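You operate a simulated robot arm through the tools that you are given. There is no shell and no other tool. Be economical: measure what you need, move in short steps, check, and stop when the job is done.

The job below is to be done with a simulated robot arm. You get a single attempt, and the scene is never put back.

Task
Stir two spoons of herbs and one of paprika together.
Fine: in the white bowl with the red spoon; lay the spoon back.

It is judged by the outcome, as a careful person would: the job done as asked, and still so three seconds after it is handed in. It fails if anything else is knocked over, pushed out of place, dropped, spilled or broken.

Robot
A 5-joint arm with a two-finger parallel gripper on a trunk, on a base that drives. Base frame: it is fixed to the floor where the robot stands at the start and does not move with it; the origin is under the middle of the robot, x ahead of it, y to its left, z up; the surface under the hand at the start is at about z = 900. Units: mm, rad, N and s.
It reaches about 1134 mm from its shoulder. Its first joint turns from -2.601 to 2.601 rad. Places, roughly: red measuring spoon (12x3x2 cm) [800, 200, 900]. Payload 1.57 kg.
Tool frame: the origin (TCP) lies between the finger pads and is the grasp point; the fingertips stand 30 mm ahead of it; z points along the fingers, y is the line along which they close. Largest opening 110 mm; finger width 24, thickness 12; the body of the gripper, 48 by 112 mm, starts 78 mm behind the TCP.
Orientation is told as [roll, pitch, yaw] about the base's x, y, z axes, in that order, counted from this pose: with the fingers straight down and closing along the base's y, the tool's x points along the base's -x, its y along +y and its z along -z.

Tools
- The arm moves only by the tool move_arm. Its argument "motion" is a list of rows, each an object (a shift or turn left out is 0, a gripper value left out holds the last) with "delta_pos": the shift along the base's x, y, z in m, a list of three; "rot": the turn, a rotation vector about the base's x, y, z in rad, a list of three; "grip": the opening, from 0 (shut) to 1 (fully open). In form: [{"delta_pos": [tx, ty, tz], "rot": [wx, wy, wz], "grip": grip}, ...]. A call has 1 to 20 rows; each row shifts and turns the commanded pose from where the row before left it. Each row takes 0.2 s and may step no farther than 50 mm and 0.15 rad from the row before; otherwise, or with a gripper value out of range, the whole call is refused. Where a pose cannot be reached the arm comes as near as it can. A force on the tool above 40 N (or 10 N above the force at the start of the call, whichever is more), or a blocked arm, ends the call early, and 0.2 s more pass. The fingers move at their own pace (about 153 mm/s each) and stop on an object; they squeeze with about 21 N. The grip force told is the motor's: it shows also when the fingers shut on nothing. Time passes only in rows, and 0.2 s behind the last, so rows that do not move let the fingers close. It gives the time, the measured TCP pose, the force on the tool (base axes), the opening and the grip force at its end, in the units of the frame above (readings bear some noise), with the torque about the TCP (base axes, N m) and any sound that the robot's microphone picked up, and new pictures: "pictures" is both (left out), scene, wrist or none.
- Cameras (640 x 400 px; columns grow to the right, rows downward): "scene" is now at [29.4, 146.7, 1921.3]; the picture's right is [-0.38, -0.92, 0.00], its down [-0.68, 0.28, -0.68] and it looks along [0.63, -0.26, -0.73] (base axes); focal length 253 px, centre (320, 200). "wrist" rides on the gripper at [70, 16, -141] in the tool frame; the picture's right is [-0.23, 0.97, 0.00], its down [-0.86, -0.20, -0.48] and it looks along [-0.47, -0.11, 0.88] (tool axes); focal length 222 px, centre (320, 200). There is no depth. A picture from a camera that has moved, and an enlarged one, comes with that camera's place and axes in the base frame and with its lens.
- move_column(by): slides the trunk up (or, below 0, down) by that many mm; the arm and the scene camera ride with it, the base frame stays. It gives what a move gives, with no picture.
- base_move(legs): drives the robot by 1 to 6 legs, each [ahead, turn to the left] in mm and rad, along the robot's own axes; the way and the turn of a leg run together, so that a leg with both is an arc; at most 1500 mm and 3.142 rad a leg. The arm and the cameras ride along, it lands a little off, and it stops where it bumps. It gives what a move gives, and a new picture of the scene camera.
- aim_head(pan, tilt): turns the head with the scene camera to pan (to the left, within 2.705 rad either way) and tilt (down, from -0.506 to 1.204), counted from straight ahead of the robot. It gives what a move gives, and a new picture of the scene camera.
- inspect(camera, box): a new picture of the part [left, top, right, bottom] of that camera's present view, enlarged. No time passes.
- close_job(): hands the job in; it is judged then, once.

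Go step by step. Nothing tells you exact positions but the pictures and the camera data: compare them with the known pose of the tool, close in by small moves and look again before you grip or let go. The budget is 120 turns and 260 pictures, counting those below and the enlarged ones. Unless the task says otherwise, let go and move clear before handing in, and close with one line.

The tools are called as a command line: name --argument value ..., lists and objects as JSON in quotes. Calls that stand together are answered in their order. move_arm: Moves the arm, as the interface text tells. Its arguments: {"type":"object","properties":{"motion":{"type":"array","items":{"type":"object","properties":{"delta_pos":{"type":"array","items":{"type":"number"}},"rot":{"type":"array","items":{"type":"number"}},"grip":{"type":"number"}}}},"pictures":{"type":"string","enum":["both","scene","wrist","none"]}},"required":["motion"]} The other tools are called the same way: move_column (by) slides the trunk up or down; base_move (legs) drives the base; aim_head (pan, tilt) turns the head that bears the scene camera; inspect (camera, box) takes an enlarged picture of a part of a camera's view; close_job () hands the job in.

At the start:

```text
time: 0.0
tcp_pos: [663.3, -141.8, 1207.0]
tcp_rot: [0.0, 0.0, 0.011]
contact_force: [-0.9, -0.5, 0.2]
moment: [-0.01, 0.04, -0.02]
grip_width: 110.2
grip_force: 0.0
trunk travel left (down, up): [-940.0, 30.0]
robot x, y, heading: [0.2, 11.0, -0.01]
head pan, tilt: [-0.393, 0.82]
```

scene: 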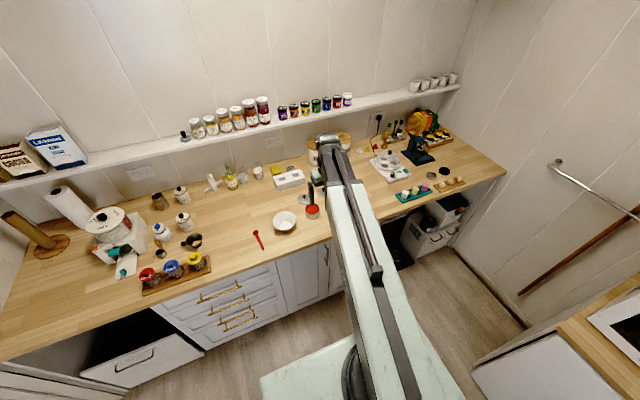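
wrist: 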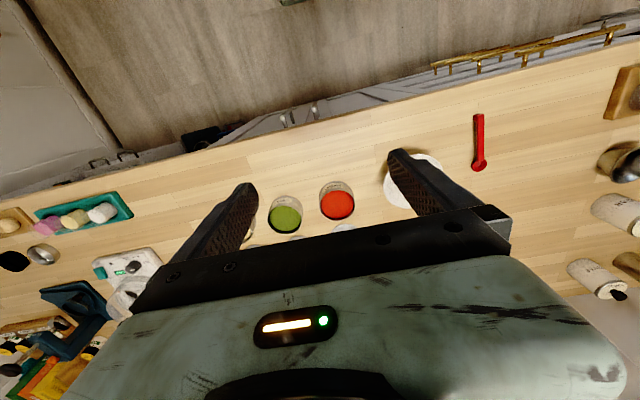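

I see a red spoon, a white bowl, and two open pots (green = herbs?, red = paprika?) near the hand. I'll take enlarged views to read the labels.

inspect --camera "wrist" --box '[220, 100, 520, 290]'

inspect --camera "scene" --box '[220, 150, 380, 250]'

```text
2.11 times, centred on (370, 195) of wrist
camera zoom: at [593.7, -126.7, 1348.4], right [0.22, 0.98, 0.0], down [0.86, -0.19, 0.48], along [0.47, -0.1, -0.88], focal length 468 px, centre (215, 210)
```

zoom: 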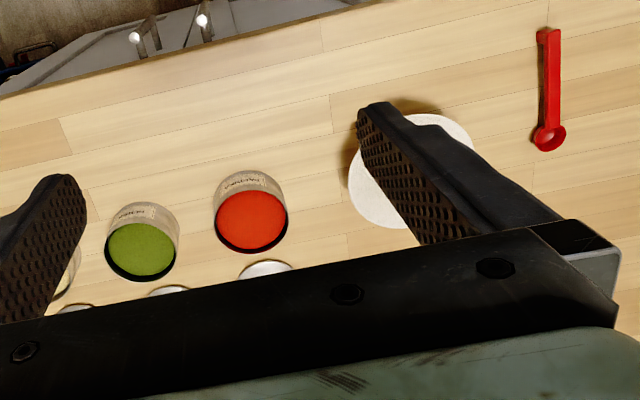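

```text
4.00 times, centred on (300, 200) of scene
camera zoom: at [29.4, 146.7, 1921.3], right [-0.38, -0.92, 0.0], down [-0.68, 0.28, -0.68], along [0.63, -0.26, -0.73], focal length 1011 px, centre (400, 200)
```

zoom: 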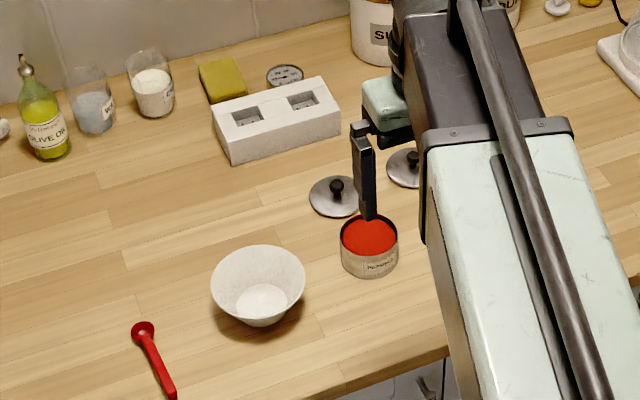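

Next I move the arm left toward the spoon, staying high, to get an unobstructed view of the pots.

move_arm --motion '[{"delta_pos": [-0.01, 0.05, 0]}, {"delta_pos": [-0.01, 0.05, 0]}, {"delta_pos": [-0.01, 0.05, 0]}, {"delta_pos": [-0.01, 0.05, 0]}, {"delta_pos": [-0.01, 0.05, 0]}, {"delta_pos": [-0.01, 0.05, 0]}, {"delta_pos": [-0.01, 0.05, 0]}, {"delta_pos": [0, 0, 0]}]'

```text
refused: row 1 steps farther than a row can; nothing moved
```

move_arm --motion '[{"delta_pos": [-0.01, 0.045, 0]}, {"delta_pos": [-0.01, 0.045, 0]}, {"delta_pos": [-0.01, 0.045, 0]}, {"delta_pos": [-0.01, 0.045, 0]}, {"delta_pos": [-0.01, 0.045, 0]}, {"delta_pos": [-0.01, 0.045, 0]}, {"delta_pos": [0, 0.045, 0]}, {"delta_pos": [0, 0, 0]}]'

```text
time: 1.8
tcp_pos: [601.0, 173.0, 1206.6]
tcp_rot: [0.0, 0.0, 0.011]
contact_force: [-0.8, 0.6, 0.0]
moment: [0.01, -0.03, 0.0]
grip_width: 109.7
grip_force: 0.1
trunk travel left (down, up): [-940.0, 30.0]
robot x, y, heading: [1.4, 11.3, 0.002]
head pan, tilt: [-0.393, 0.82]
camera scene: at [29.3, 146.7, 1921.3], right [-0.38, -0.92, 0.0], down [-0.68, 0.28, -0.68], along [0.63, -0.26, -0.73], focal length 253 px, centre (320, 200)
camera wrist: at [532.4, 188.4, 1348.4], right [0.22, 0.98, 0.0], down [0.86, -0.19, 0.48], along [0.47, -0.1, -0.88], focal length 222 px, centre (320, 200)
```

scene: 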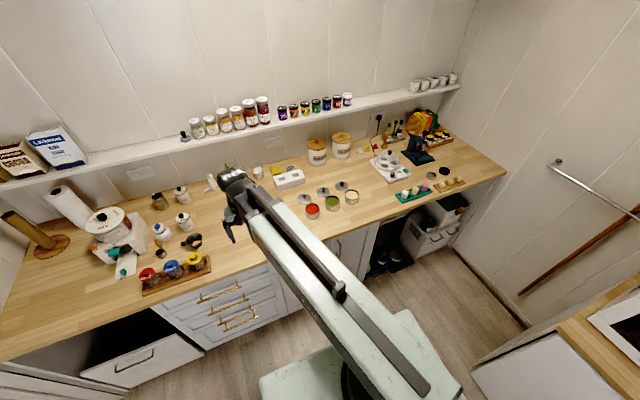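
wrist: 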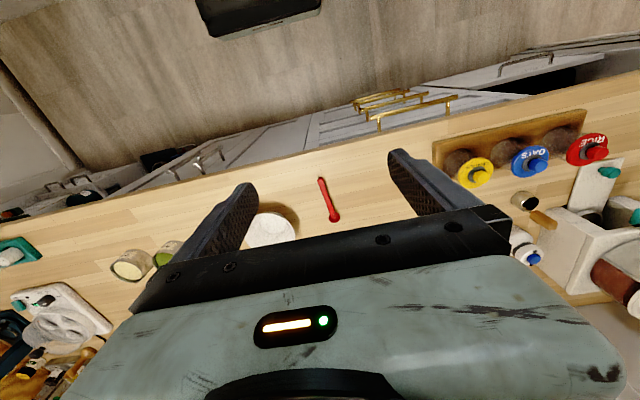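

inspect --camera "scene" --box '[280, 170, 370, 226]'

inspect --camera "wrist" --box '[230, 160, 390, 260]'

```text
7.11 times, centred on (325, 198) of scene
camera zoom: at [29.3, 146.7, 1921.3], right [-0.38, -0.92, 0.0], down [-0.68, 0.28, -0.68], along [0.63, -0.26, -0.73], focal length 1797 px, centre (284, 214)
```

zoom: 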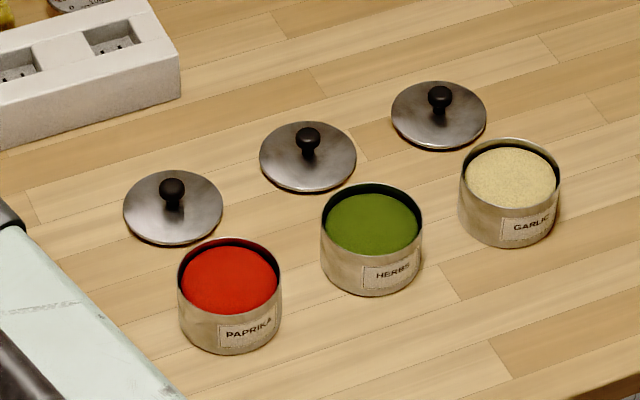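

```text
4.00 times, centred on (310, 210) of wrist
camera zoom: at [532.4, 188.4, 1348.4], right [0.22, 0.98, 0.0], down [0.86, -0.19, 0.48], along [0.47, -0.1, -0.88], focal length 888 px, centre (360, 160)
```

zoom: 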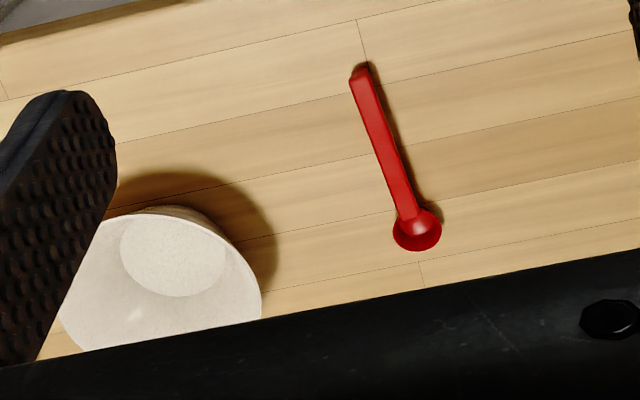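

The pots read paprika, herbs and garlic. The spoon lies from about (718,149) at its handle end to (824,161) at its bowl. I'm testing how far the tool can tilt here in free air before planning the grip.

move_arm --motion '[{"rot": [0.0364, -0.135, 0]}, {"rot": [0.0364, -0.135, 0]}, {"rot": [0.0364, -0.135, 0]}, {"rot": [0.0364, -0.135, 0]}, {"rot": [0.0364, -0.135, 0]}, {"rot": [0.0364, -0.135, 0]}, {"rot": [0.0364, -0.135, 0]}, {"rot": [0.0364, -0.135, 0]}, {"rot": [0.0364, -0.135, 0]}, {"rot": [0.0364, -0.135, 0]}, {}, {}]' --pictures "scene"

```text
time: 4.4
tcp_pos: [776.0, 226.4, 1402.7]
tcp_rot: [0.954, -1.264, -0.71]
contact_force: [0.5, 0.4, -0.2]
moment: [-0.01, 0.02, 0.0]
grip_width: 110.2
grip_force: 0.1
out of reach, approached as far as the arm can: row 2, 3, 4, 5, 6, 7, 8, 9, 10
trunk travel left (down, up): [-940.0, 30.0]
robot x, y, heading: [-1.2, 8.7, -0.004]
head pan, tilt: [-0.393, 0.82]
camera scene: at [29.3, 146.7, 1921.3], right [-0.38, -0.92, 0.0], down [-0.68, 0.28, -0.68], along [0.63, -0.26, -0.73], focal length 253 px, centre (320, 200)
```

scene: 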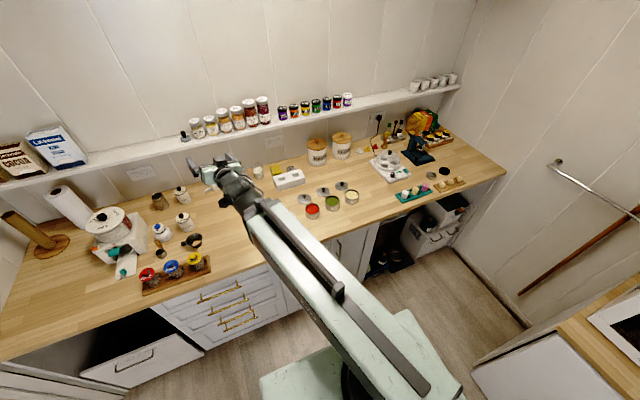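

The tilt works, but the arm is too folded this close in. I'm undoing the tilt and will then move over the spoon.

move_arm --motion '[{"rot": [-0.0364, 0.135, 0]}, {"rot": [-0.0364, 0.135, 0]}, {"rot": [-0.0364, 0.135, 0]}, {"rot": [-0.0364, 0.135, 0]}, {"rot": [-0.0364, 0.135, 0]}, {"rot": [-0.0364, 0.135, 0]}, {"rot": [-0.0364, 0.135, 0]}, {"rot": [-0.0364, 0.135, 0]}, {"rot": [-0.0364, 0.135, 0]}, {}]' --pictures "none"

```text
time: 6.6
tcp_pos: [776.4, 226.0, 1209.4]
tcp_rot: [0.035, -0.134, 0.009]
contact_force: [-0.2, -0.1, -0.2]
moment: [-0.02, -0.01, 0.01]
grip_width: 110.1
grip_force: 0.0
out of reach, approached as far as the arm can: row 1, 2, 3, 4, 5, 6, 7, 8, 9
trunk travel left (down, up): [-940.0, 30.0]
robot x, y, heading: [-1.0, 11.2, -0.006]
head pan, tilt: [-0.393, 0.82]
```

move_arm --motion '[{"rot": [-0.0364, 0.135, 0]}, {}]' --pictures "none"

```text
time: 7.2
tcp_pos: [776.5, 225.6, 1206.9]
tcp_rot: [0.001, 0.003, 0.011]
contact_force: [-0.4, -0.8, 0.5]
moment: [-0.01, 0.02, -0.01]
grip_width: 110.1
grip_force: 0.1
trunk travel left (down, up): [-940.0, 30.0]
robot x, y, heading: [-0.9, 5.0, -0.001]
head pan, tilt: [-0.393, 0.82]
```

Testing the forward tilt again from this farther position.

move_arm --motion '[{"rot": [0.0379, -0.1348, 0]}, {"rot": [0.0379, -0.1348, 0]}, {"rot": [0.0379, -0.1348, 0]}, {"rot": [0.0379, -0.1348, 0]}, {"rot": [0.0379, -0.1348, 0]}, {"rot": [0.0379, -0.1348, 0]}, {"rot": [0.0379, -0.1348, 0]}, {"rot": [0.0379, -0.1348, 0]}, {"rot": [0.0379, -0.1348, 0]}, {"rot": [0.0379, -0.1348, 0]}, {}]' --pictures "none"

move_arm --motion '[{"rot": [-0.0379, 0.1348, 0]}, {"rot": [-0.0379, 0.1348, 0]}, {"rot": [-0.0379, 0.1348, 0]}, {"rot": [-0.0379, 0.1348, 0]}, {"rot": [-0.0379, 0.1348, 0]}, {"rot": [-0.0379, 0.1348, 0]}, {"rot": [-0.0379, 0.1348, 0]}, {"rot": [-0.0379, 0.1348, 0]}, {"rot": [-0.0379, 0.1348, 0]}, {"rot": [-0.0379, 0.1348, 0]}, {"rot": [-0.0379, 0.1348, 0]}, {"rot": [-0.0379, 0.1348, 0]}, {"rot": [-0.0379, 0.1348, 0]}, {}]' --pictures "none"

```text
time: 9.6
tcp_pos: [775.2, 228.4, 1402.7]
tcp_rot: [0.98, -1.257, -0.728]
contact_force: [-0.3, 0.3, 0.4]
moment: [-0.01, 0.03, 0.0]
grip_width: 110.0
grip_force: 0.0
out of reach, approached as far as the arm can: row 2, 3, 4, 5, 6, 7, 8, 9, 10
trunk travel left (down, up): [-940.0, 30.0]
robot x, y, heading: [3.9, 10.0, -0.004]
head pan, tilt: [-0.393, 0.82]
```

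```text
time: 12.5
tcp_pos: [780.6, 226.8, 1226.4]
tcp_rot: [-0.115, 0.385, -0.013]
contact_force: [7.6, -0.8, -24.0]
moment: [-0.64, 0.86, -0.18]
grip_width: 109.9
grip_force: 0.1
out of reach, approached as far as the arm can: row 1, 2, 3, 4, 5, 6, 7, 8, 9, 12, 13
trunk travel left (down, up): [-940.0, 30.0]
robot x, y, heading: [-1.6, 7.0, -0.0]
head pan, tilt: [-0.393, 0.82]
stopped in row 14: the force on the tool passed its limit at 79 N (the readings are from after the stop); the commanded pose is now the measured one
```

The backward tilt met contact, so I'm looking before doing anything else.

move_arm --motion '[{}]'

inspect --camera "scene" --box '[150, 80, 350, 205]'

```text
time: 12.9
tcp_pos: [779.8, 227.1, 1224.8]
tcp_rot: [-0.114, 0.387, -0.013]
contact_force: [9.7, 2.3, -37.8]
moment: [-1.23, 1.12, -0.27]
grip_width: 110.0
grip_force: 0.1
trunk travel left (down, up): [-940.0, 30.0]
robot x, y, heading: [-2.1, 9.5, -0.004]
head pan, tilt: [-0.393, 0.82]
camera scene: at [29.3, 146.7, 1921.3], right [-0.38, -0.92, 0.0], down [-0.68, 0.28, -0.68], along [0.63, -0.26, -0.73], focal length 253 px, centre (320, 200)
camera wrist: at [767.9, 258.5, 1380.5], right [0.18, 0.97, -0.19], down [0.98, -0.16, 0.14], along [0.11, -0.21, -0.97], focal length 222 px, centre (320, 200)
```

scene: 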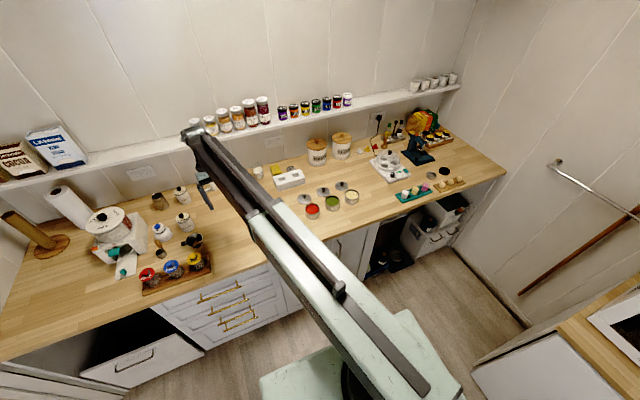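
wrist: 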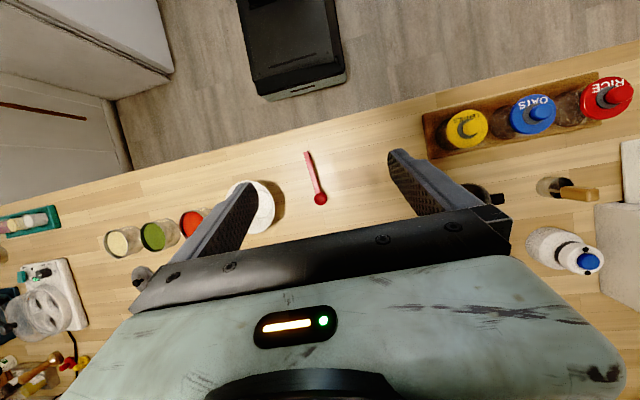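

```text
3.20 times, centred on (250, 142) of scene
camera zoom: at [29.3, 146.7, 1921.3], right [-0.38, -0.92, 0.0], down [-0.68, 0.28, -0.68], along [0.63, -0.26, -0.73], focal length 808 px, centre (544, 384)
```

zoom: 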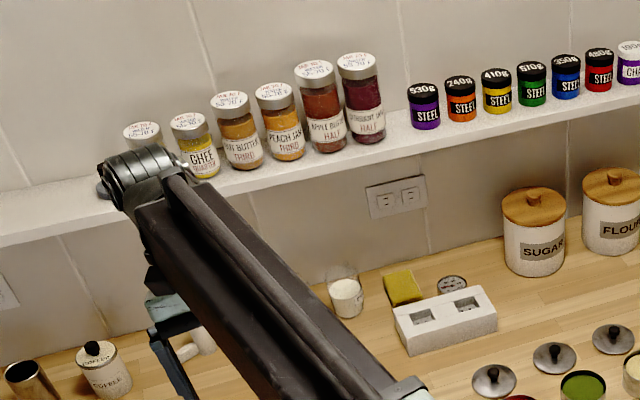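

The wrist seems to have reached the shelf area. I'm backing out gently along the reverse path, toward the robot.

move_arm --motion '[{"delta_pos": [-0.01, -0.003, 0], "rot": [0.01, -0.036, 0]}, {"delta_pos": [-0.02, -0.005, -0.0], "rot": [0.0189, -0.067, 0]}, {"delta_pos": [-0.03, -0.008, -0.0], "rot": [0.0189, -0.067, 0]}]'

inspect --camera "scene" --box '[150, 80, 350, 205]'

```text
time: 13.7
tcp_pos: [718.6, 209.2, 1212.7]
tcp_rot: [-0.063, 0.215, 0.004]
contact_force: [-0.1, -0.4, 0.8]
moment: [-0.01, 0.0, 0.0]
grip_width: 109.9
grip_force: 0.1
out of reach, approached as far as the arm can: row 1, 2, 3
trunk travel left (down, up): [-940.0, 30.0]
robot x, y, heading: [-0.4, 6.5, -0.0]
head pan, tilt: [-0.393, 0.82]
camera scene: at [28.5, 146.5, 1921.3], right [-0.38, -0.92, 0.0], down [-0.67, 0.28, -0.68], along [0.63, -0.26, -0.73], focal length 253 px, centre (320, 200)
camera wrist: at [680.7, 234.2, 1365.3], right [0.21, 0.97, -0.11], down [0.94, -0.17, 0.29], along [0.27, -0.16, -0.95], focal length 222 px, centre (320, 200)
```

scene: 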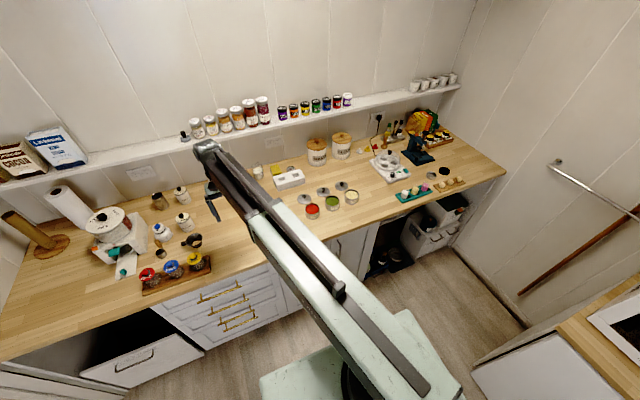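
wrist: 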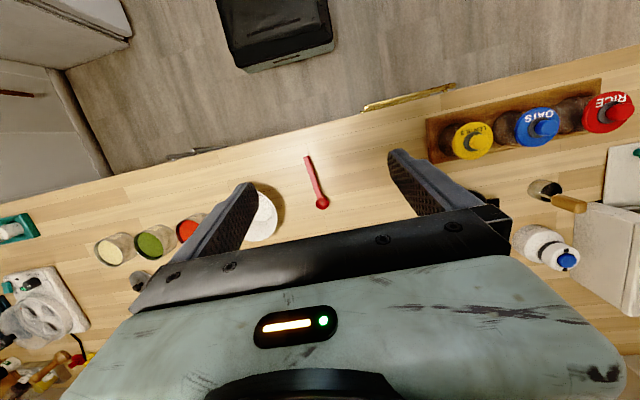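

```text
3.20 times, centred on (250, 142) of scene
camera zoom: at [28.5, 146.5, 1921.3], right [-0.38, -0.92, 0.0], down [-0.67, 0.28, -0.68], along [0.63, -0.26, -0.73], focal length 808 px, centre (544, 384)
```

zoom: 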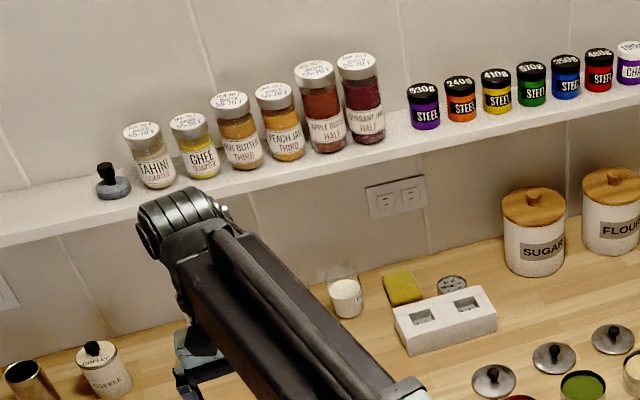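

The arm is clear and the shelf items are undisturbed. I'm making the tool vertical and raising the arm, so I can lower the trunk and get more forward tilt.

move_arm --motion '[{"rot": [0.03, -0.107, 0]}, {"rot": [0.03, -0.107, 0]}, {"delta_pos": [0, 0, 0.045]}, {"delta_pos": [0, 0, 0.045]}, {"delta_pos": [0, 0, 0.045]}, {"delta_pos": [0, 0, 0.045]}, {"delta_pos": [0, 0, 0.045]}, {}]' --pictures "scene"

```text
time: 15.5
tcp_pos: [720.3, 210.9, 1206.5]
tcp_rot: [-0.005, 0.004, 0.008]
contact_force: [-0.5, 0.2, -0.3]
moment: [-0.03, -0.02, -0.02]
grip_width: 110.0
grip_force: 0.0
out of reach, approached as far as the arm can: row 1, 3, 4, 5, 6, 7
trunk travel left (down, up): [-940.0, 30.0]
robot x, y, heading: [-1.7, 7.8, -0.003]
head pan, tilt: [-0.393, 0.82]
camera scene: at [29.3, 146.7, 1921.3], right [-0.38, -0.92, 0.0], down [-0.68, 0.28, -0.68], along [0.63, -0.26, -0.73], focal length 253 px, centre (320, 200)
```

scene: 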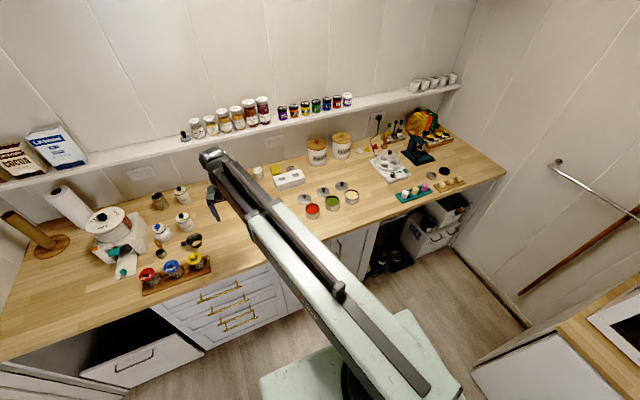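

The height at vertical looks fixed by the trunk. I'm testing whether the arm alone can move down.

move_arm --motion '[{"delta_pos": [0, 0, -0.03]}, {"delta_pos": [0, 0, -0.03]}, {}]' --pictures "none"

```text
time: 16.3
tcp_pos: [720.1, 211.0, 1205.3]
tcp_rot: [-0.003, 0.002, 0.008]
contact_force: [-0.3, -0.5, -0.2]
moment: [0.0, 0.0, -0.01]
grip_width: 109.7
grip_force: 0.0
out of reach, approached as far as the arm can: row 1, 2
trunk travel left (down, up): [-940.0, 30.0]
robot x, y, heading: [1.5, 14.0, 0.003]
head pan, tilt: [-0.393, 0.82]
```

The arm works horizontally with pitch and spin, and height comes from the trunk. I'm lining up over the spoon handle at about (744,152) with yaw 0.113 and partly closing the fingers.

move_arm --motion '[{"delta_pos": [0.0125, -0.03, 0], "rot": [0, 0, 0.053], "grip": 0.4}, {"delta_pos": [0.012, -0.029, 0], "rot": [0, 0, 0.053]}, {}, {}]' --pictures "none"

move_column --by -190

move_arm --motion '[{}]'

```text
time: 17.3
tcp_pos: [743.1, 152.3, 1207.4]
tcp_rot: [-0.002, 0.003, 0.115]
contact_force: [0.6, -0.4, 0.1]
moment: [0.02, -0.01, -0.01]
grip_width: 44.1
grip_force: 0.1
trunk travel left (down, up): [-940.0, 30.0]
robot x, y, heading: [-1.0, 7.3, 0.002]
head pan, tilt: [-0.393, 0.82]
```

```text
time: 19.4
tcp_pos: [742.8, 152.1, 1015.8]
tcp_rot: [-0.004, 0.004, 0.116]
contact_force: [0.4, 0.2, -0.3]
moment: [-0.02, -0.01, -0.01]
grip_width: 44.0
grip_force: 0.1
trunk travel left (down, up): [-750.0, 220.0]
robot x, y, heading: [-3.6, 10.1, -0.002]
head pan, tilt: [-0.393, 0.82]
```

```text
time: 19.8
tcp_pos: [743.6, 153.2, 1016.8]
tcp_rot: [-0.003, 0.003, 0.115]
contact_force: [0.5, 0.0, 0.0]
moment: [0.01, -0.02, -0.01]
grip_width: 44.3
grip_force: 0.1
trunk travel left (down, up): [-750.0, 220.0]
robot x, y, heading: [-4.2, 10.4, -0.004]
head pan, tilt: [-0.393, 0.82]
camera scene: at [29.3, 146.7, 1731.3], right [-0.38, -0.92, 0.0], down [-0.68, 0.28, -0.68], along [0.63, -0.26, -0.73], focal length 253 px, centre (320, 200)
camera wrist: at [672.6, 160.9, 1158.5], right [0.11, 0.99, 0.0], down [0.87, -0.1, 0.48], along [0.47, -0.06, -0.88], focal length 222 px, centre (320, 200)
```

scene: 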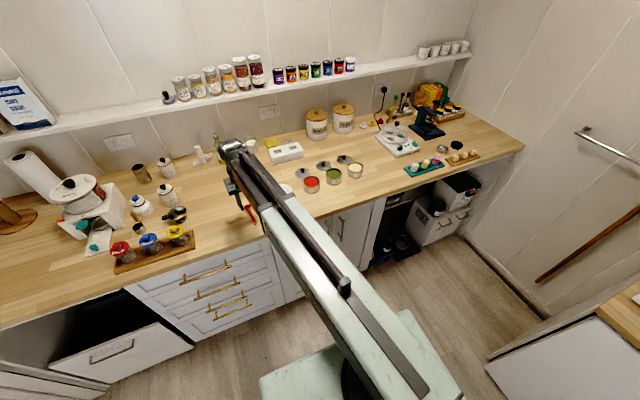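
wrist: 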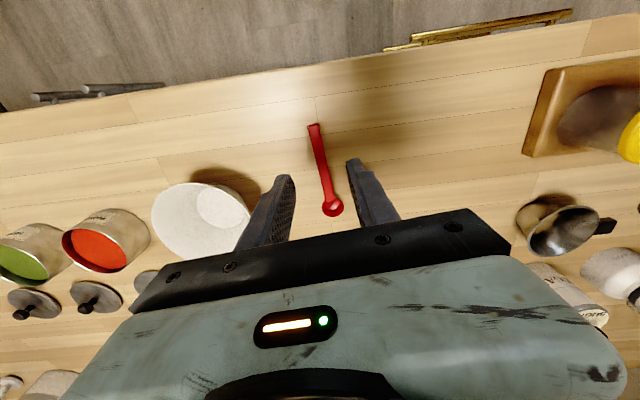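

The spoon is centred between the fingers. I'm lowering until the tips are just above the counter, then checking.

move_column --by -81

inspect --camera "wrist" --box '[220, 80, 440, 220]'

```text
time: 20.9
tcp_pos: [744.4, 152.4, 935.3]
tcp_rot: [-0.003, 0.002, 0.115]
contact_force: [0.3, 0.4, -0.4]
moment: [0.01, 0.03, 0.01]
grip_width: 43.9
grip_force: 0.1
trunk travel left (down, up): [-669.0, 301.0]
robot x, y, heading: [-0.2, 9.4, -0.004]
head pan, tilt: [-0.393, 0.82]
```

```text
2.86 times, centred on (330, 150) of wrist
camera zoom: at [672.5, 160.9, 1077.6], right [0.11, 0.99, 0.0], down [0.87, -0.1, 0.48], along [0.47, -0.06, -0.88], focal length 635 px, centre (291, 343)
```

zoom: 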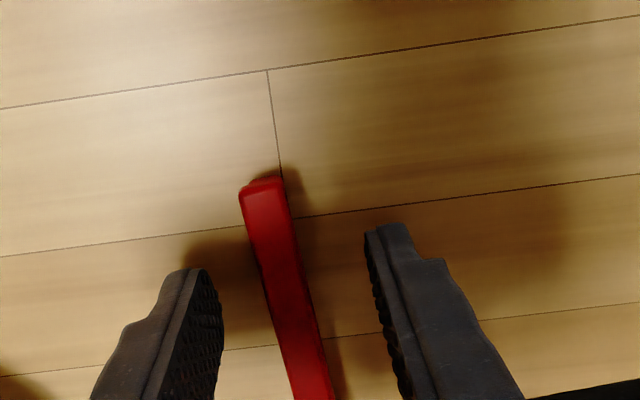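

The handle is between the fingers, so I close on it.

move_arm --motion '[{"grip": 0.2}, {"grip": 0.08}, {"grip": 0}, {}, {}]' --pictures "wrist"

```text
time: 22.1
tcp_pos: [742.7, 152.5, 936.0]
tcp_rot: [-0.003, 0.001, 0.116]
contact_force: [-0.4, -0.6, 1.3]
moment: [-0.03, 0.0, -0.04]
grip_width: 10.5
grip_force: 20.3
trunk travel left (down, up): [-669.0, 301.0]
robot x, y, heading: [-2.6, 9.9, -0.002]
head pan, tilt: [-0.393, 0.82]
camera wrist: at [672.5, 160.9, 1077.5], right [0.11, 0.99, 0.0], down [0.87, -0.1, 0.48], along [0.47, -0.06, -0.88], focal length 222 px, centre (320, 200)
```

wrist: 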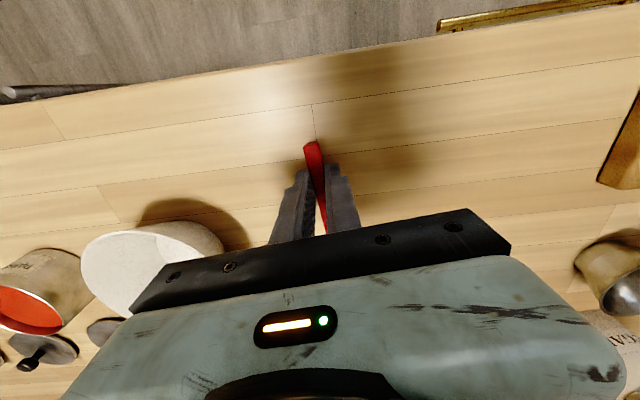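

The spoon is gripped at 10.5 mm. I lift it and check from the cameras.

move_column --by 130

aim_head --pan -0.1 --tilt 0.85

inspect --camera "scene" --box '[230, 80, 430, 205]'

```text
time: 23.7
tcp_pos: [742.1, 152.5, 1065.3]
tcp_rot: [-0.004, 0.003, 0.115]
contact_force: [-0.3, 0.1, 0.2]
moment: [0.0, 0.05, 0.02]
grip_width: 10.5
grip_force: 20.5
trunk travel left (down, up): [-799.0, 171.0]
robot x, y, heading: [0.4, 3.5, 0.002]
head pan, tilt: [-0.393, 0.82]
```

```text
time: 24.5
tcp_pos: [743.8, 153.0, 1064.9]
tcp_rot: [-0.004, 0.005, 0.115]
contact_force: [-0.4, -0.2, 0.0]
moment: [0.0, -0.03, -0.02]
grip_width: 10.7
grip_force: 20.5
trunk travel left (down, up): [-799.0, 171.0]
robot x, y, heading: [-1.2, 8.5, -0.003]
head pan, tilt: [-0.099, 0.85]
camera scene: at [33.6, 169.4, 1777.9], right [-0.1, -0.99, 0.0], down [-0.75, 0.08, -0.66], along [0.66, -0.07, -0.75], focal length 253 px, centre (320, 200)
```

scene: 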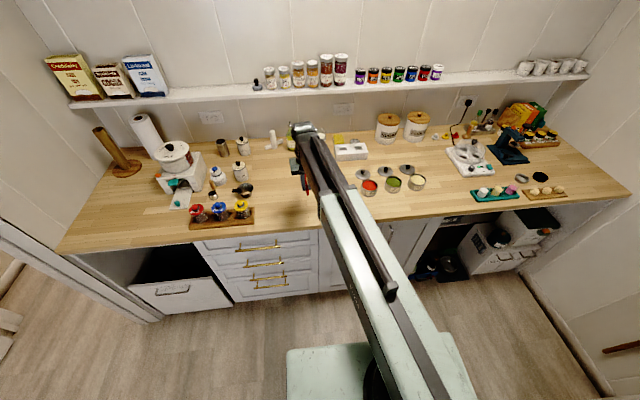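

```text
3.20 times, centred on (330, 142) of scene
camera zoom: at [33.6, 169.4, 1777.9], right [-0.1, -0.99, 0.0], down [-0.75, 0.08, -0.66], along [0.66, -0.07, -0.75], focal length 808 px, centre (288, 384)
```

zoom: 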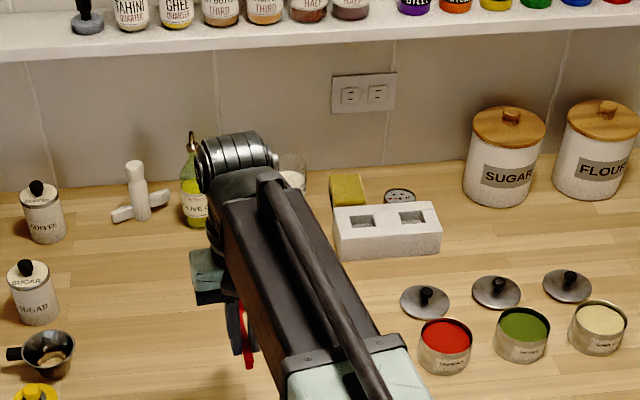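

The spoon is held, but its bowl points away from the wrist camera and I wouldn't see it. I'll set it back down and regrip with the hand spun half a turn, so the spoon's bowl sits on the camera side.

move_column --by -130

move_arm --motion '[{"grip": 0.1}, {"grip": 0.2}, {"grip": 0.4}, {}]' --pictures "none"

move_column --by 100

move_arm --motion '[{"rot": [0, 0, 0.149]}, {"rot": [0, 0, 0.149]}, {"rot": [0, 0, 0.149]}, {"rot": [0, 0, 0.149]}, {"rot": [0, 0, 0.149]}, {"rot": [0, 0, 0.149]}, {"rot": [0, 0, 0.149]}, {"rot": [0, 0, 0.149]}, {"rot": [0, 0, 0.149]}, {"rot": [0, 0, 0.149]}, {"rot": [0, 0, 0.149]}, {"rot": [0, 0, 0.149]}, {"rot": [0, 0, 0.149]}, {"rot": [0, 0, 0.149]}, {"rot": [0, 0, 0.149]}, {"rot": [0, 0, 0.149]}, {"rot": [0, 0, 0.149]}, {"rot": [0, 0, 0.149]}, {"rot": [0, 0, 0.149]}, {"rot": [0, 0, 0.149]}]' --pictures "none"

move_arm --motion '[{"rot": [0, 0, 0.149]}, {"rot": [0, 0, 0.013]}, {}]' --pictures "wrist"

```text
time: 26.1
tcp_pos: [743.0, 152.2, 935.9]
tcp_rot: [-0.003, 0.003, 0.113]
contact_force: [-0.3, -0.3, -0.2]
moment: [-0.03, 0.0, 0.02]
grip_width: 10.8
grip_force: 20.9
trunk travel left (down, up): [-669.0, 301.0]
robot x, y, heading: [-4.1, 8.4, -0.002]
head pan, tilt: [-0.099, 0.85]
```

```text
time: 27.1
tcp_pos: [743.2, 153.9, 935.7]
tcp_rot: [-0.005, 0.002, 0.116]
contact_force: [-0.2, 0.1, -0.1]
moment: [0.0, 0.0, 0.0]
grip_width: 43.9
grip_force: 0.1
trunk travel left (down, up): [-669.0, 301.0]
robot x, y, heading: [-1.4, 8.5, -0.003]
head pan, tilt: [-0.099, 0.85]
```

```text
time: 28.4
tcp_pos: [742.4, 153.1, 1035.5]
tcp_rot: [-0.003, 0.003, 0.116]
contact_force: [0.8, -0.1, 0.3]
moment: [0.01, 0.0, 0.01]
grip_width: 44.0
grip_force: 0.1
trunk travel left (down, up): [-769.0, 201.0]
robot x, y, heading: [0.6, 12.0, -0.0]
head pan, tilt: [-0.099, 0.85]
```

```text
time: 32.6
tcp_pos: [742.4, 152.5, 1034.4]
tcp_rot: [-0.001, 0.003, 3.1]
contact_force: [0.2, 0.6, 0.4]
moment: [-0.02, -0.01, -0.01]
grip_width: 44.2
grip_force: 0.2
trunk travel left (down, up): [-769.0, 201.0]
robot x, y, heading: [0.5, 9.4, -0.002]
head pan, tilt: [-0.099, 0.85]
```

```text
time: 33.4
tcp_pos: [740.1, 165.3, 1035.5]
tcp_rot: [-0.001, 0.004, -3.051]
contact_force: [0.0, -0.5, -0.6]
moment: [-0.02, 0.04, -0.01]
grip_width: 44.1
grip_force: 0.1
out of reach, approached as far as the arm can: row 1
trunk travel left (down, up): [-769.0, 201.0]
robot x, y, heading: [3.8, 6.3, -0.004]
head pan, tilt: [-0.099, 0.85]
camera wrist: at [810.8, 153.7, 1177.6], right [-0.14, -0.99, 0.0], down [-0.87, 0.12, 0.48], along [-0.47, 0.07, -0.88], focal length 222 px, centre (320, 200)
```

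wrist: 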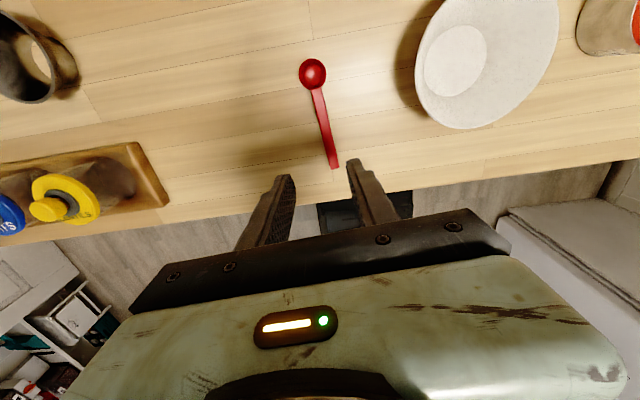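

The spin has a limit just short of half a turn. A 2–3° mismatch is fine, so I back off slightly, recentre and lower.

move_arm --motion '[{"delta_pos": [0.002, -0.012, 0], "rot": [0, 0, -0.045]}, {}, {}]' --pictures "none"

```text
time: 34.2
tcp_pos: [741.6, 151.4, 1035.5]
tcp_rot: [-0.003, 0.003, -3.069]
contact_force: [0.0, 0.1, 0.0]
moment: [-0.01, -0.03, -0.04]
grip_width: 44.1
grip_force: 0.0
trunk travel left (down, up): [-769.0, 201.0]
robot x, y, heading: [4.3, 12.1, 0.002]
head pan, tilt: [-0.099, 0.85]
```

move_column --by -100

inspect --camera "wrist" --box '[220, 20, 440, 240]'

```text
time: 35.5
tcp_pos: [741.5, 152.0, 934.5]
tcp_rot: [-0.003, 0.004, -3.071]
contact_force: [-0.4, -1.0, -0.5]
moment: [-0.04, -0.01, 0.01]
grip_width: 44.1
grip_force: 0.0
trunk travel left (down, up): [-669.0, 301.0]
robot x, y, heading: [1.4, 8.2, -0.003]
head pan, tilt: [-0.099, 0.85]
```

```text
1.82 times, centred on (330, 130) of wrist
camera zoom: at [812.3, 139.3, 1077.6], right [-0.16, -0.99, 0.0], down [-0.87, 0.14, 0.48], along [-0.47, 0.08, -0.88], focal length 404 px, centre (302, 327)
```

zoom: 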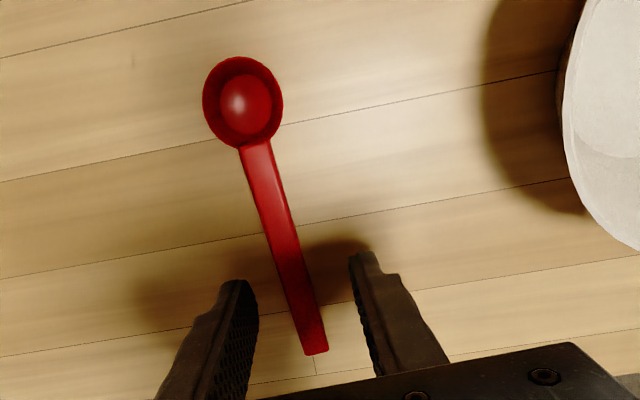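

move_arm --motion '[{"grip": 0.2}, {"grip": 0.1}, {"grip": 0}, {}, {}]' --pictures "wrist"

move_column --by 130

inspect --camera "wrist" --box '[220, 0, 440, 220]'

```text
time: 36.7
tcp_pos: [742.0, 152.2, 935.8]
tcp_rot: [-0.004, 0.004, -3.071]
contact_force: [-0.5, -0.1, 0.1]
moment: [0.01, 0.01, 0.01]
grip_width: 10.7
grip_force: 21.1
trunk travel left (down, up): [-669.0, 301.0]
robot x, y, heading: [-1.1, 6.3, -0.002]
head pan, tilt: [-0.099, 0.85]
camera wrist: at [812.3, 139.4, 1077.5], right [-0.16, -0.99, 0.0], down [-0.87, 0.14, 0.48], along [-0.47, 0.08, -0.88], focal length 222 px, centre (320, 200)
```

wrist: 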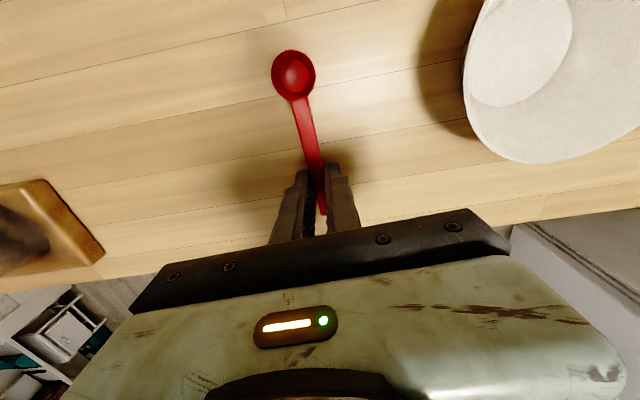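

```text
time: 38.3
tcp_pos: [742.3, 151.4, 1065.1]
tcp_rot: [-0.004, 0.004, -3.071]
contact_force: [-0.3, -0.4, -0.9]
moment: [0.02, -0.01, 0.0]
grip_width: 10.3
grip_force: 20.6
trunk travel left (down, up): [-799.0, 171.0]
robot x, y, heading: [-2.1, 10.7, -0.004]
head pan, tilt: [-0.099, 0.85]
```

```text
1.82 times, centred on (330, 110) of wrist
camera zoom: at [812.4, 139.4, 1207.4], right [-0.16, -0.99, 0.0], down [-0.87, 0.14, 0.48], along [-0.47, 0.08, -0.88], focal length 404 px, centre (302, 364)
```

zoom: 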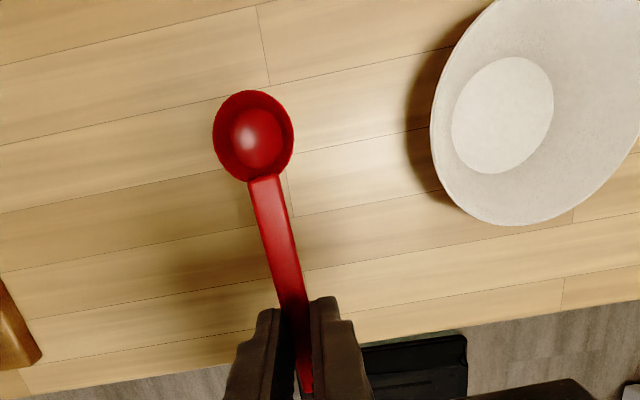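

Good grip, and the spoon's bowl is now in the camera view. I'm spinning so the spoon points back toward the robot.

move_arm --motion '[{"rot": [0, 0, -0.148]}, {"rot": [0, 0, -0.148]}, {"rot": [0, 0, -0.148]}, {"rot": [0, 0, -0.148]}, {"rot": [0, 0, -0.148]}, {"rot": [0, 0, -0.148]}, {"rot": [0, 0, -0.148]}, {"rot": [0, 0, -0.148]}, {"rot": [0, 0, -0.148]}, {"rot": [0, 0, -0.148]}, {"rot": [0, 0, -0.148]}, {"rot": [0, 0, -0.148]}, {"rot": [0, 0, -0.148]}, {"rot": [0, 0, -0.148]}, {"rot": [0, 0, -0.148]}, {"rot": [0, 0, -0.148]}, {"rot": [0, 0, -0.148]}, {"rot": [0, 0, -0.148]}, {"rot": [0, 0, -0.148]}, {"rot": [0, 0, -0.148]}]' --pictures "none"

move_arm --motion '[{"delta_pos": [0.017, -0.043, 0], "rot": [0, 0, -0.056]}, {"delta_pos": [0.017, -0.043, 0], "rot": [0, 0, -0.056]}, {"delta_pos": [0.017, -0.043, 0], "rot": [0, 0, -0.056]}, {"delta_pos": [0.017, -0.043, 0], "rot": [0, 0, -0.056]}, {"delta_pos": [0.017, -0.043, 0], "rot": [0, 0, -0.056]}, {"delta_pos": [0.017, -0.043, 0], "rot": [0, 0, -0.056]}, {"delta_pos": [0.017, -0.043, 0], "rot": [0, 0, -0.056]}, {"delta_pos": [0.017, -0.043, 0], "rot": [0, 0, -0.056]}, {"delta_pos": [0.017, -0.043, 0], "rot": [0, 0, -0.056]}, {"delta_pos": [0.017, -0.045, 0], "rot": [0, 0, -0.056]}, {}]'

```text
time: 42.5
tcp_pos: [742.7, 151.0, 1064.5]
tcp_rot: [-0.003, 0.003, 0.252]
contact_force: [0.0, -0.4, -0.2]
moment: [0.02, -0.01, 0.01]
grip_width: 10.5
grip_force: 21.2
trunk travel left (down, up): [-799.0, 171.0]
robot x, y, heading: [1.1, 8.3, 0.005]
head pan, tilt: [-0.099, 0.85]
```

```text
time: 44.9
tcp_pos: [898.9, -275.0, 1065.7]
tcp_rot: [-0.003, -0.001, -0.306]
contact_force: [0.2, -0.3, -0.7]
moment: [0.03, 0.01, -0.02]
grip_width: 11.0
grip_force: 20.6
out of reach, approached as far as the arm can: row 10
trunk travel left (down, up): [-799.0, 171.0]
robot x, y, heading: [-0.3, 8.5, 0.001]
head pan, tilt: [-0.099, 0.85]
camera scene: at [33.9, 169.1, 1777.9], right [-0.1, -0.99, 0.0], down [-0.75, 0.08, -0.66], along [0.66, -0.07, -0.75], focal length 253 px, centre (320, 200)
camera wrist: at [839.0, -239.0, 1207.0], right [0.51, 0.86, 0.0], down [0.75, -0.45, 0.48], along [0.41, -0.25, -0.88], focal length 222 px, centre (320, 200)
```

scene: 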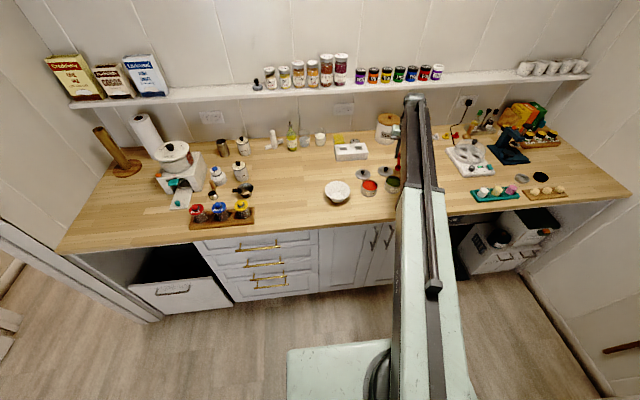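
wrist: 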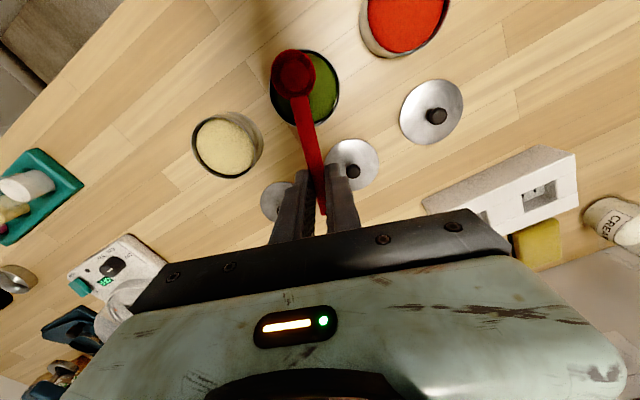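

The reach limit is about 942 mm radius and I need about 958. I pull the arm back and drive the base 90 mm ahead for margin.

move_arm --motion '[{"delta_pos": [-0.045, 0.014, 0]}, {"delta_pos": [-0.045, 0.014, 0]}, {}]' --pictures "none"

base_move --legs '[[90, 0]]'

```text
time: 45.7
tcp_pos: [809.0, -250.3, 1065.4]
tcp_rot: [-0.004, 0.004, -0.307]
contact_force: [1.2, 0.7, 0.6]
moment: [0.02, -0.05, -0.01]
grip_width: 10.7
grip_force: 20.3
trunk travel left (down, up): [-799.0, 171.0]
robot x, y, heading: [1.2, 5.3, 0.0]
head pan, tilt: [-0.099, 0.85]
```

```text
time: 46.8
tcp_pos: [899.9, -249.3, 1065.6]
tcp_rot: [-0.004, 0.005, -0.31]
contact_force: [-0.3, -1.5, 0.0]
moment: [0.0, -0.02, 0.01]
grip_width: 10.9
grip_force: 21.2
trunk travel left (down, up): [-799.0, 171.0]
robot x, y, heading: [89.9, 8.5, -0.005]
head pan, tilt: [-0.099, 0.85]
camera scene: at [124.7, 169.2, 1777.8], right [-0.1, -0.99, 0.0], down [-0.75, 0.08, -0.66], along [0.66, -0.07, -0.75], focal length 253 px, centre (320, 200)
```

scene: 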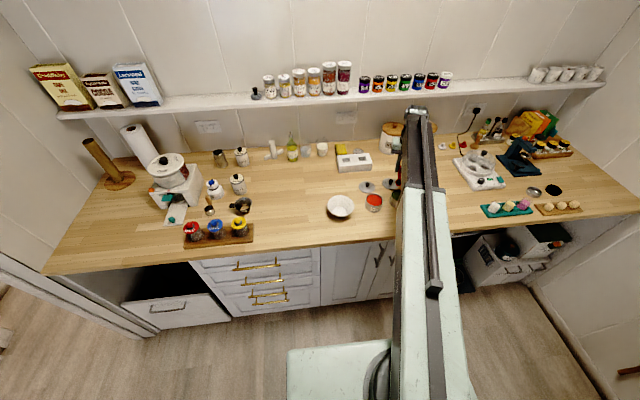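

Now at robot x=90, with herbs at about (838,-258). I align radially, tilt 0.6 rad and check above the herbs pot.

move_arm --motion '[{"delta_pos": [-0.004, -0.014, 0], "rot": [0, 0, -0.032]}, {"delta_pos": [-0.004, -0.014, 0]}, {"rot": [-0.0403, -0.113, 0]}, {"rot": [-0.0403, -0.113, 0]}, {"rot": [-0.0403, -0.113, 0]}, {"rot": [-0.0403, -0.113, 0]}, {"rot": [-0.0403, -0.113, 0]}, {}]'

```text
time: 48.6
tcp_pos: [891.0, -277.0, 1107.3]
tcp_rot: [-0.006, -0.597, -0.337]
contact_force: [-0.1, 0.3, -0.4]
moment: [0.01, -0.02, 0.02]
grip_width: 10.5
grip_force: 20.7
out of reach, approached as far as the arm can: row 4, 5, 6, 7
trunk travel left (down, up): [-799.0, 171.0]
robot x, y, heading: [89.7, 9.4, -0.005]
head pan, tilt: [-0.099, 0.85]
camera scene: at [123.8, 169.3, 1777.9], right [-0.1, -0.99, 0.0], down [-0.75, 0.08, -0.66], along [0.66, -0.07, -0.75], focal length 253 px, centre (320, 200)
camera wrist: at [768.4, -216.7, 1184.8], right [0.5, 0.86, 0.12], down [0.35, -0.33, 0.88], along [0.79, -0.4, -0.46], focal length 222 px, centre (320, 200)
```

scene: 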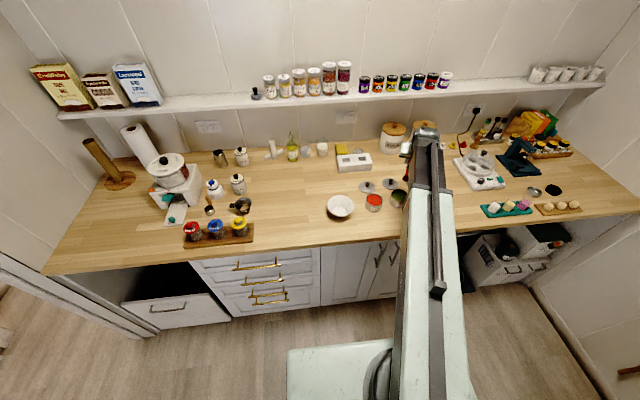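
wrist: 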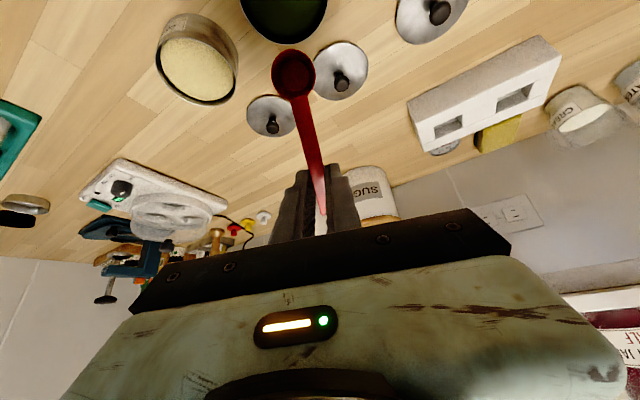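

The geometry matches. I descend toward the herbs in stages.

move_column --by -95

inspect --camera "wrist" --box '[200, 0, 400, 220]'

inspect --camera "scene" --box '[310, 130, 450, 220]'

```text
time: 49.9
tcp_pos: [892.4, -279.0, 1011.9]
tcp_rot: [-0.008, -0.594, -0.338]
contact_force: [0.4, 0.2, -0.3]
moment: [0.01, -0.02, -0.03]
grip_width: 10.8
grip_force: 20.4
trunk travel left (down, up): [-704.0, 266.0]
robot x, y, heading: [86.6, 6.6, -0.0]
head pan, tilt: [-0.099, 0.85]
```

```text
1.82 times, centred on (300, 110) of wrist
camera zoom: at [768.3, -216.7, 1089.8], right [0.5, 0.85, 0.12], down [0.35, -0.33, 0.88], along [0.79, -0.4, -0.46], focal length 404 px, centre (356, 364)
```

zoom: 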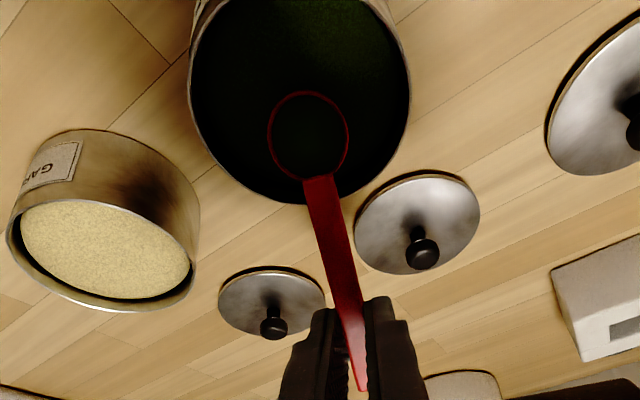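

```text
4.44 times, centred on (380, 175) of scene
camera zoom: at [123.7, 169.3, 1682.9], right [-0.1, -0.99, 0.0], down [-0.75, 0.08, -0.66], along [0.66, -0.07, -0.75], focal length 1123 px, centre (53, 311)
```

zoom: 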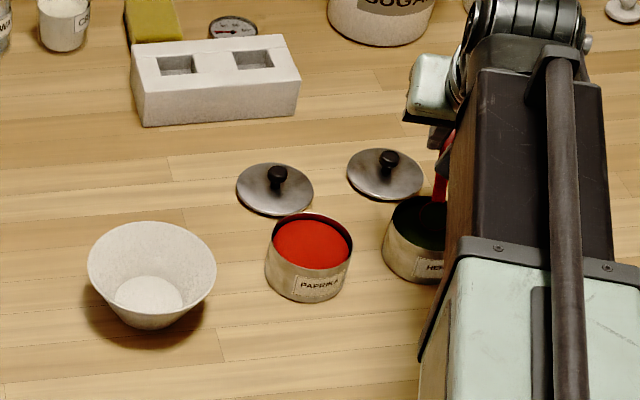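

The bowl of the spoon is inside the pot outline. Lowering into the herbs.

move_column --by -22

inspect --camera "wrist" --box '[200, 0, 400, 220]'

```text
time: 50.6
tcp_pos: [890.2, -278.4, 989.5]
tcp_rot: [-0.006, -0.594, -0.339]
contact_force: [1.8, -1.1, 4.8]
moment: [0.02, 0.03, 0.05]
grip_width: 10.9
grip_force: 20.9
trunk travel left (down, up): [-682.0, 288.0]
robot x, y, heading: [91.9, 9.2, -0.003]
head pan, tilt: [-0.099, 0.85]
```

```text
1.82 times, centred on (300, 110) of wrist
camera zoom: at [768.0, -216.6, 1067.8], right [0.5, 0.85, 0.12], down [0.35, -0.33, 0.88], along [0.79, -0.4, -0.47], focal length 404 px, centre (356, 364)
```

zoom: 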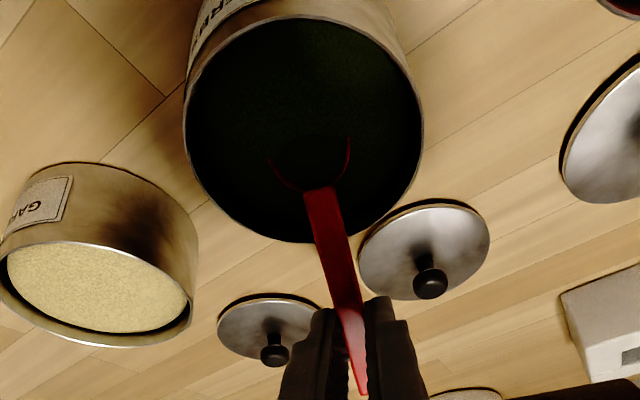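

The spoon is partly buried with a small resistance. I sweep it toward the robot while levelling, then lift.

move_arm --motion '[{"delta_pos": [-0.002, 0.0007, 0], "rot": [0.0168, 0.0471, 0]}, {"delta_pos": [-0.002, 0.0007, 0], "rot": [0.0168, 0.0471, 0]}, {"delta_pos": [-0.002, 0.0007, 0], "rot": [0.0168, 0.0471, 0]}, {}]' --pictures "wrist"

```text
time: 51.6
tcp_pos: [884.9, -275.4, 971.6]
tcp_rot: [-0.006, -0.444, -0.338]
contact_force: [1.9, -0.2, 7.2]
moment: [0.13, 0.28, 0.01]
grip_width: 10.8
grip_force: 20.9
out of reach, approached as far as the arm can: row 1, 2, 3
trunk travel left (down, up): [-682.0, 288.0]
robot x, y, heading: [90.6, 9.3, -0.004]
head pan, tilt: [-0.099, 0.85]
camera wrist: at [774.5, -218.5, 1069.9], right [0.52, 0.85, 0.09], down [0.47, -0.37, 0.8], along [0.72, -0.37, -0.59], focal length 222 px, centre (320, 200)
```

wrist: 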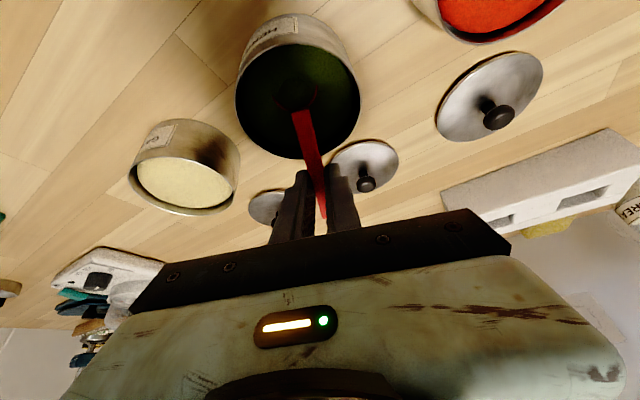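

The spoon is well buried. Lifting straight up.

move_column --by 22

inspect --camera "wrist" --box '[220, 0, 400, 200]'

```text
time: 52.3
tcp_pos: [885.4, -275.5, 994.4]
tcp_rot: [-0.006, -0.447, -0.34]
contact_force: [-0.7, 0.3, -0.2]
moment: [0.02, 0.02, -0.05]
grip_width: 10.8
grip_force: 20.7
trunk travel left (down, up): [-704.0, 266.0]
robot x, y, heading: [92.6, 6.8, -0.004]
head pan, tilt: [-0.099, 0.85]
```

```text
2.00 times, centred on (310, 100) of wrist
camera zoom: at [775.1, -218.7, 1091.7], right [0.52, 0.85, 0.09], down [0.47, -0.37, 0.8], along [0.72, -0.37, -0.59], focal length 444 px, centre (340, 400)
```

zoom: 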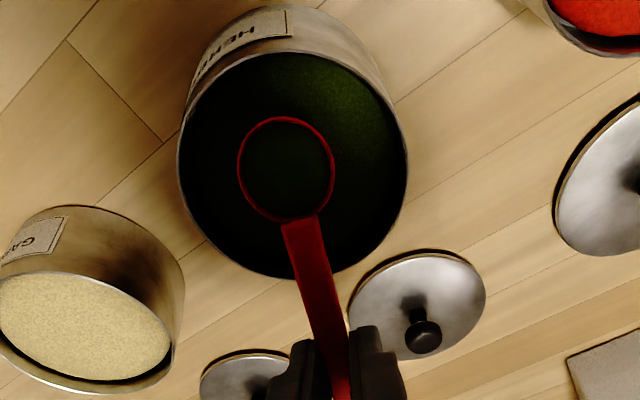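

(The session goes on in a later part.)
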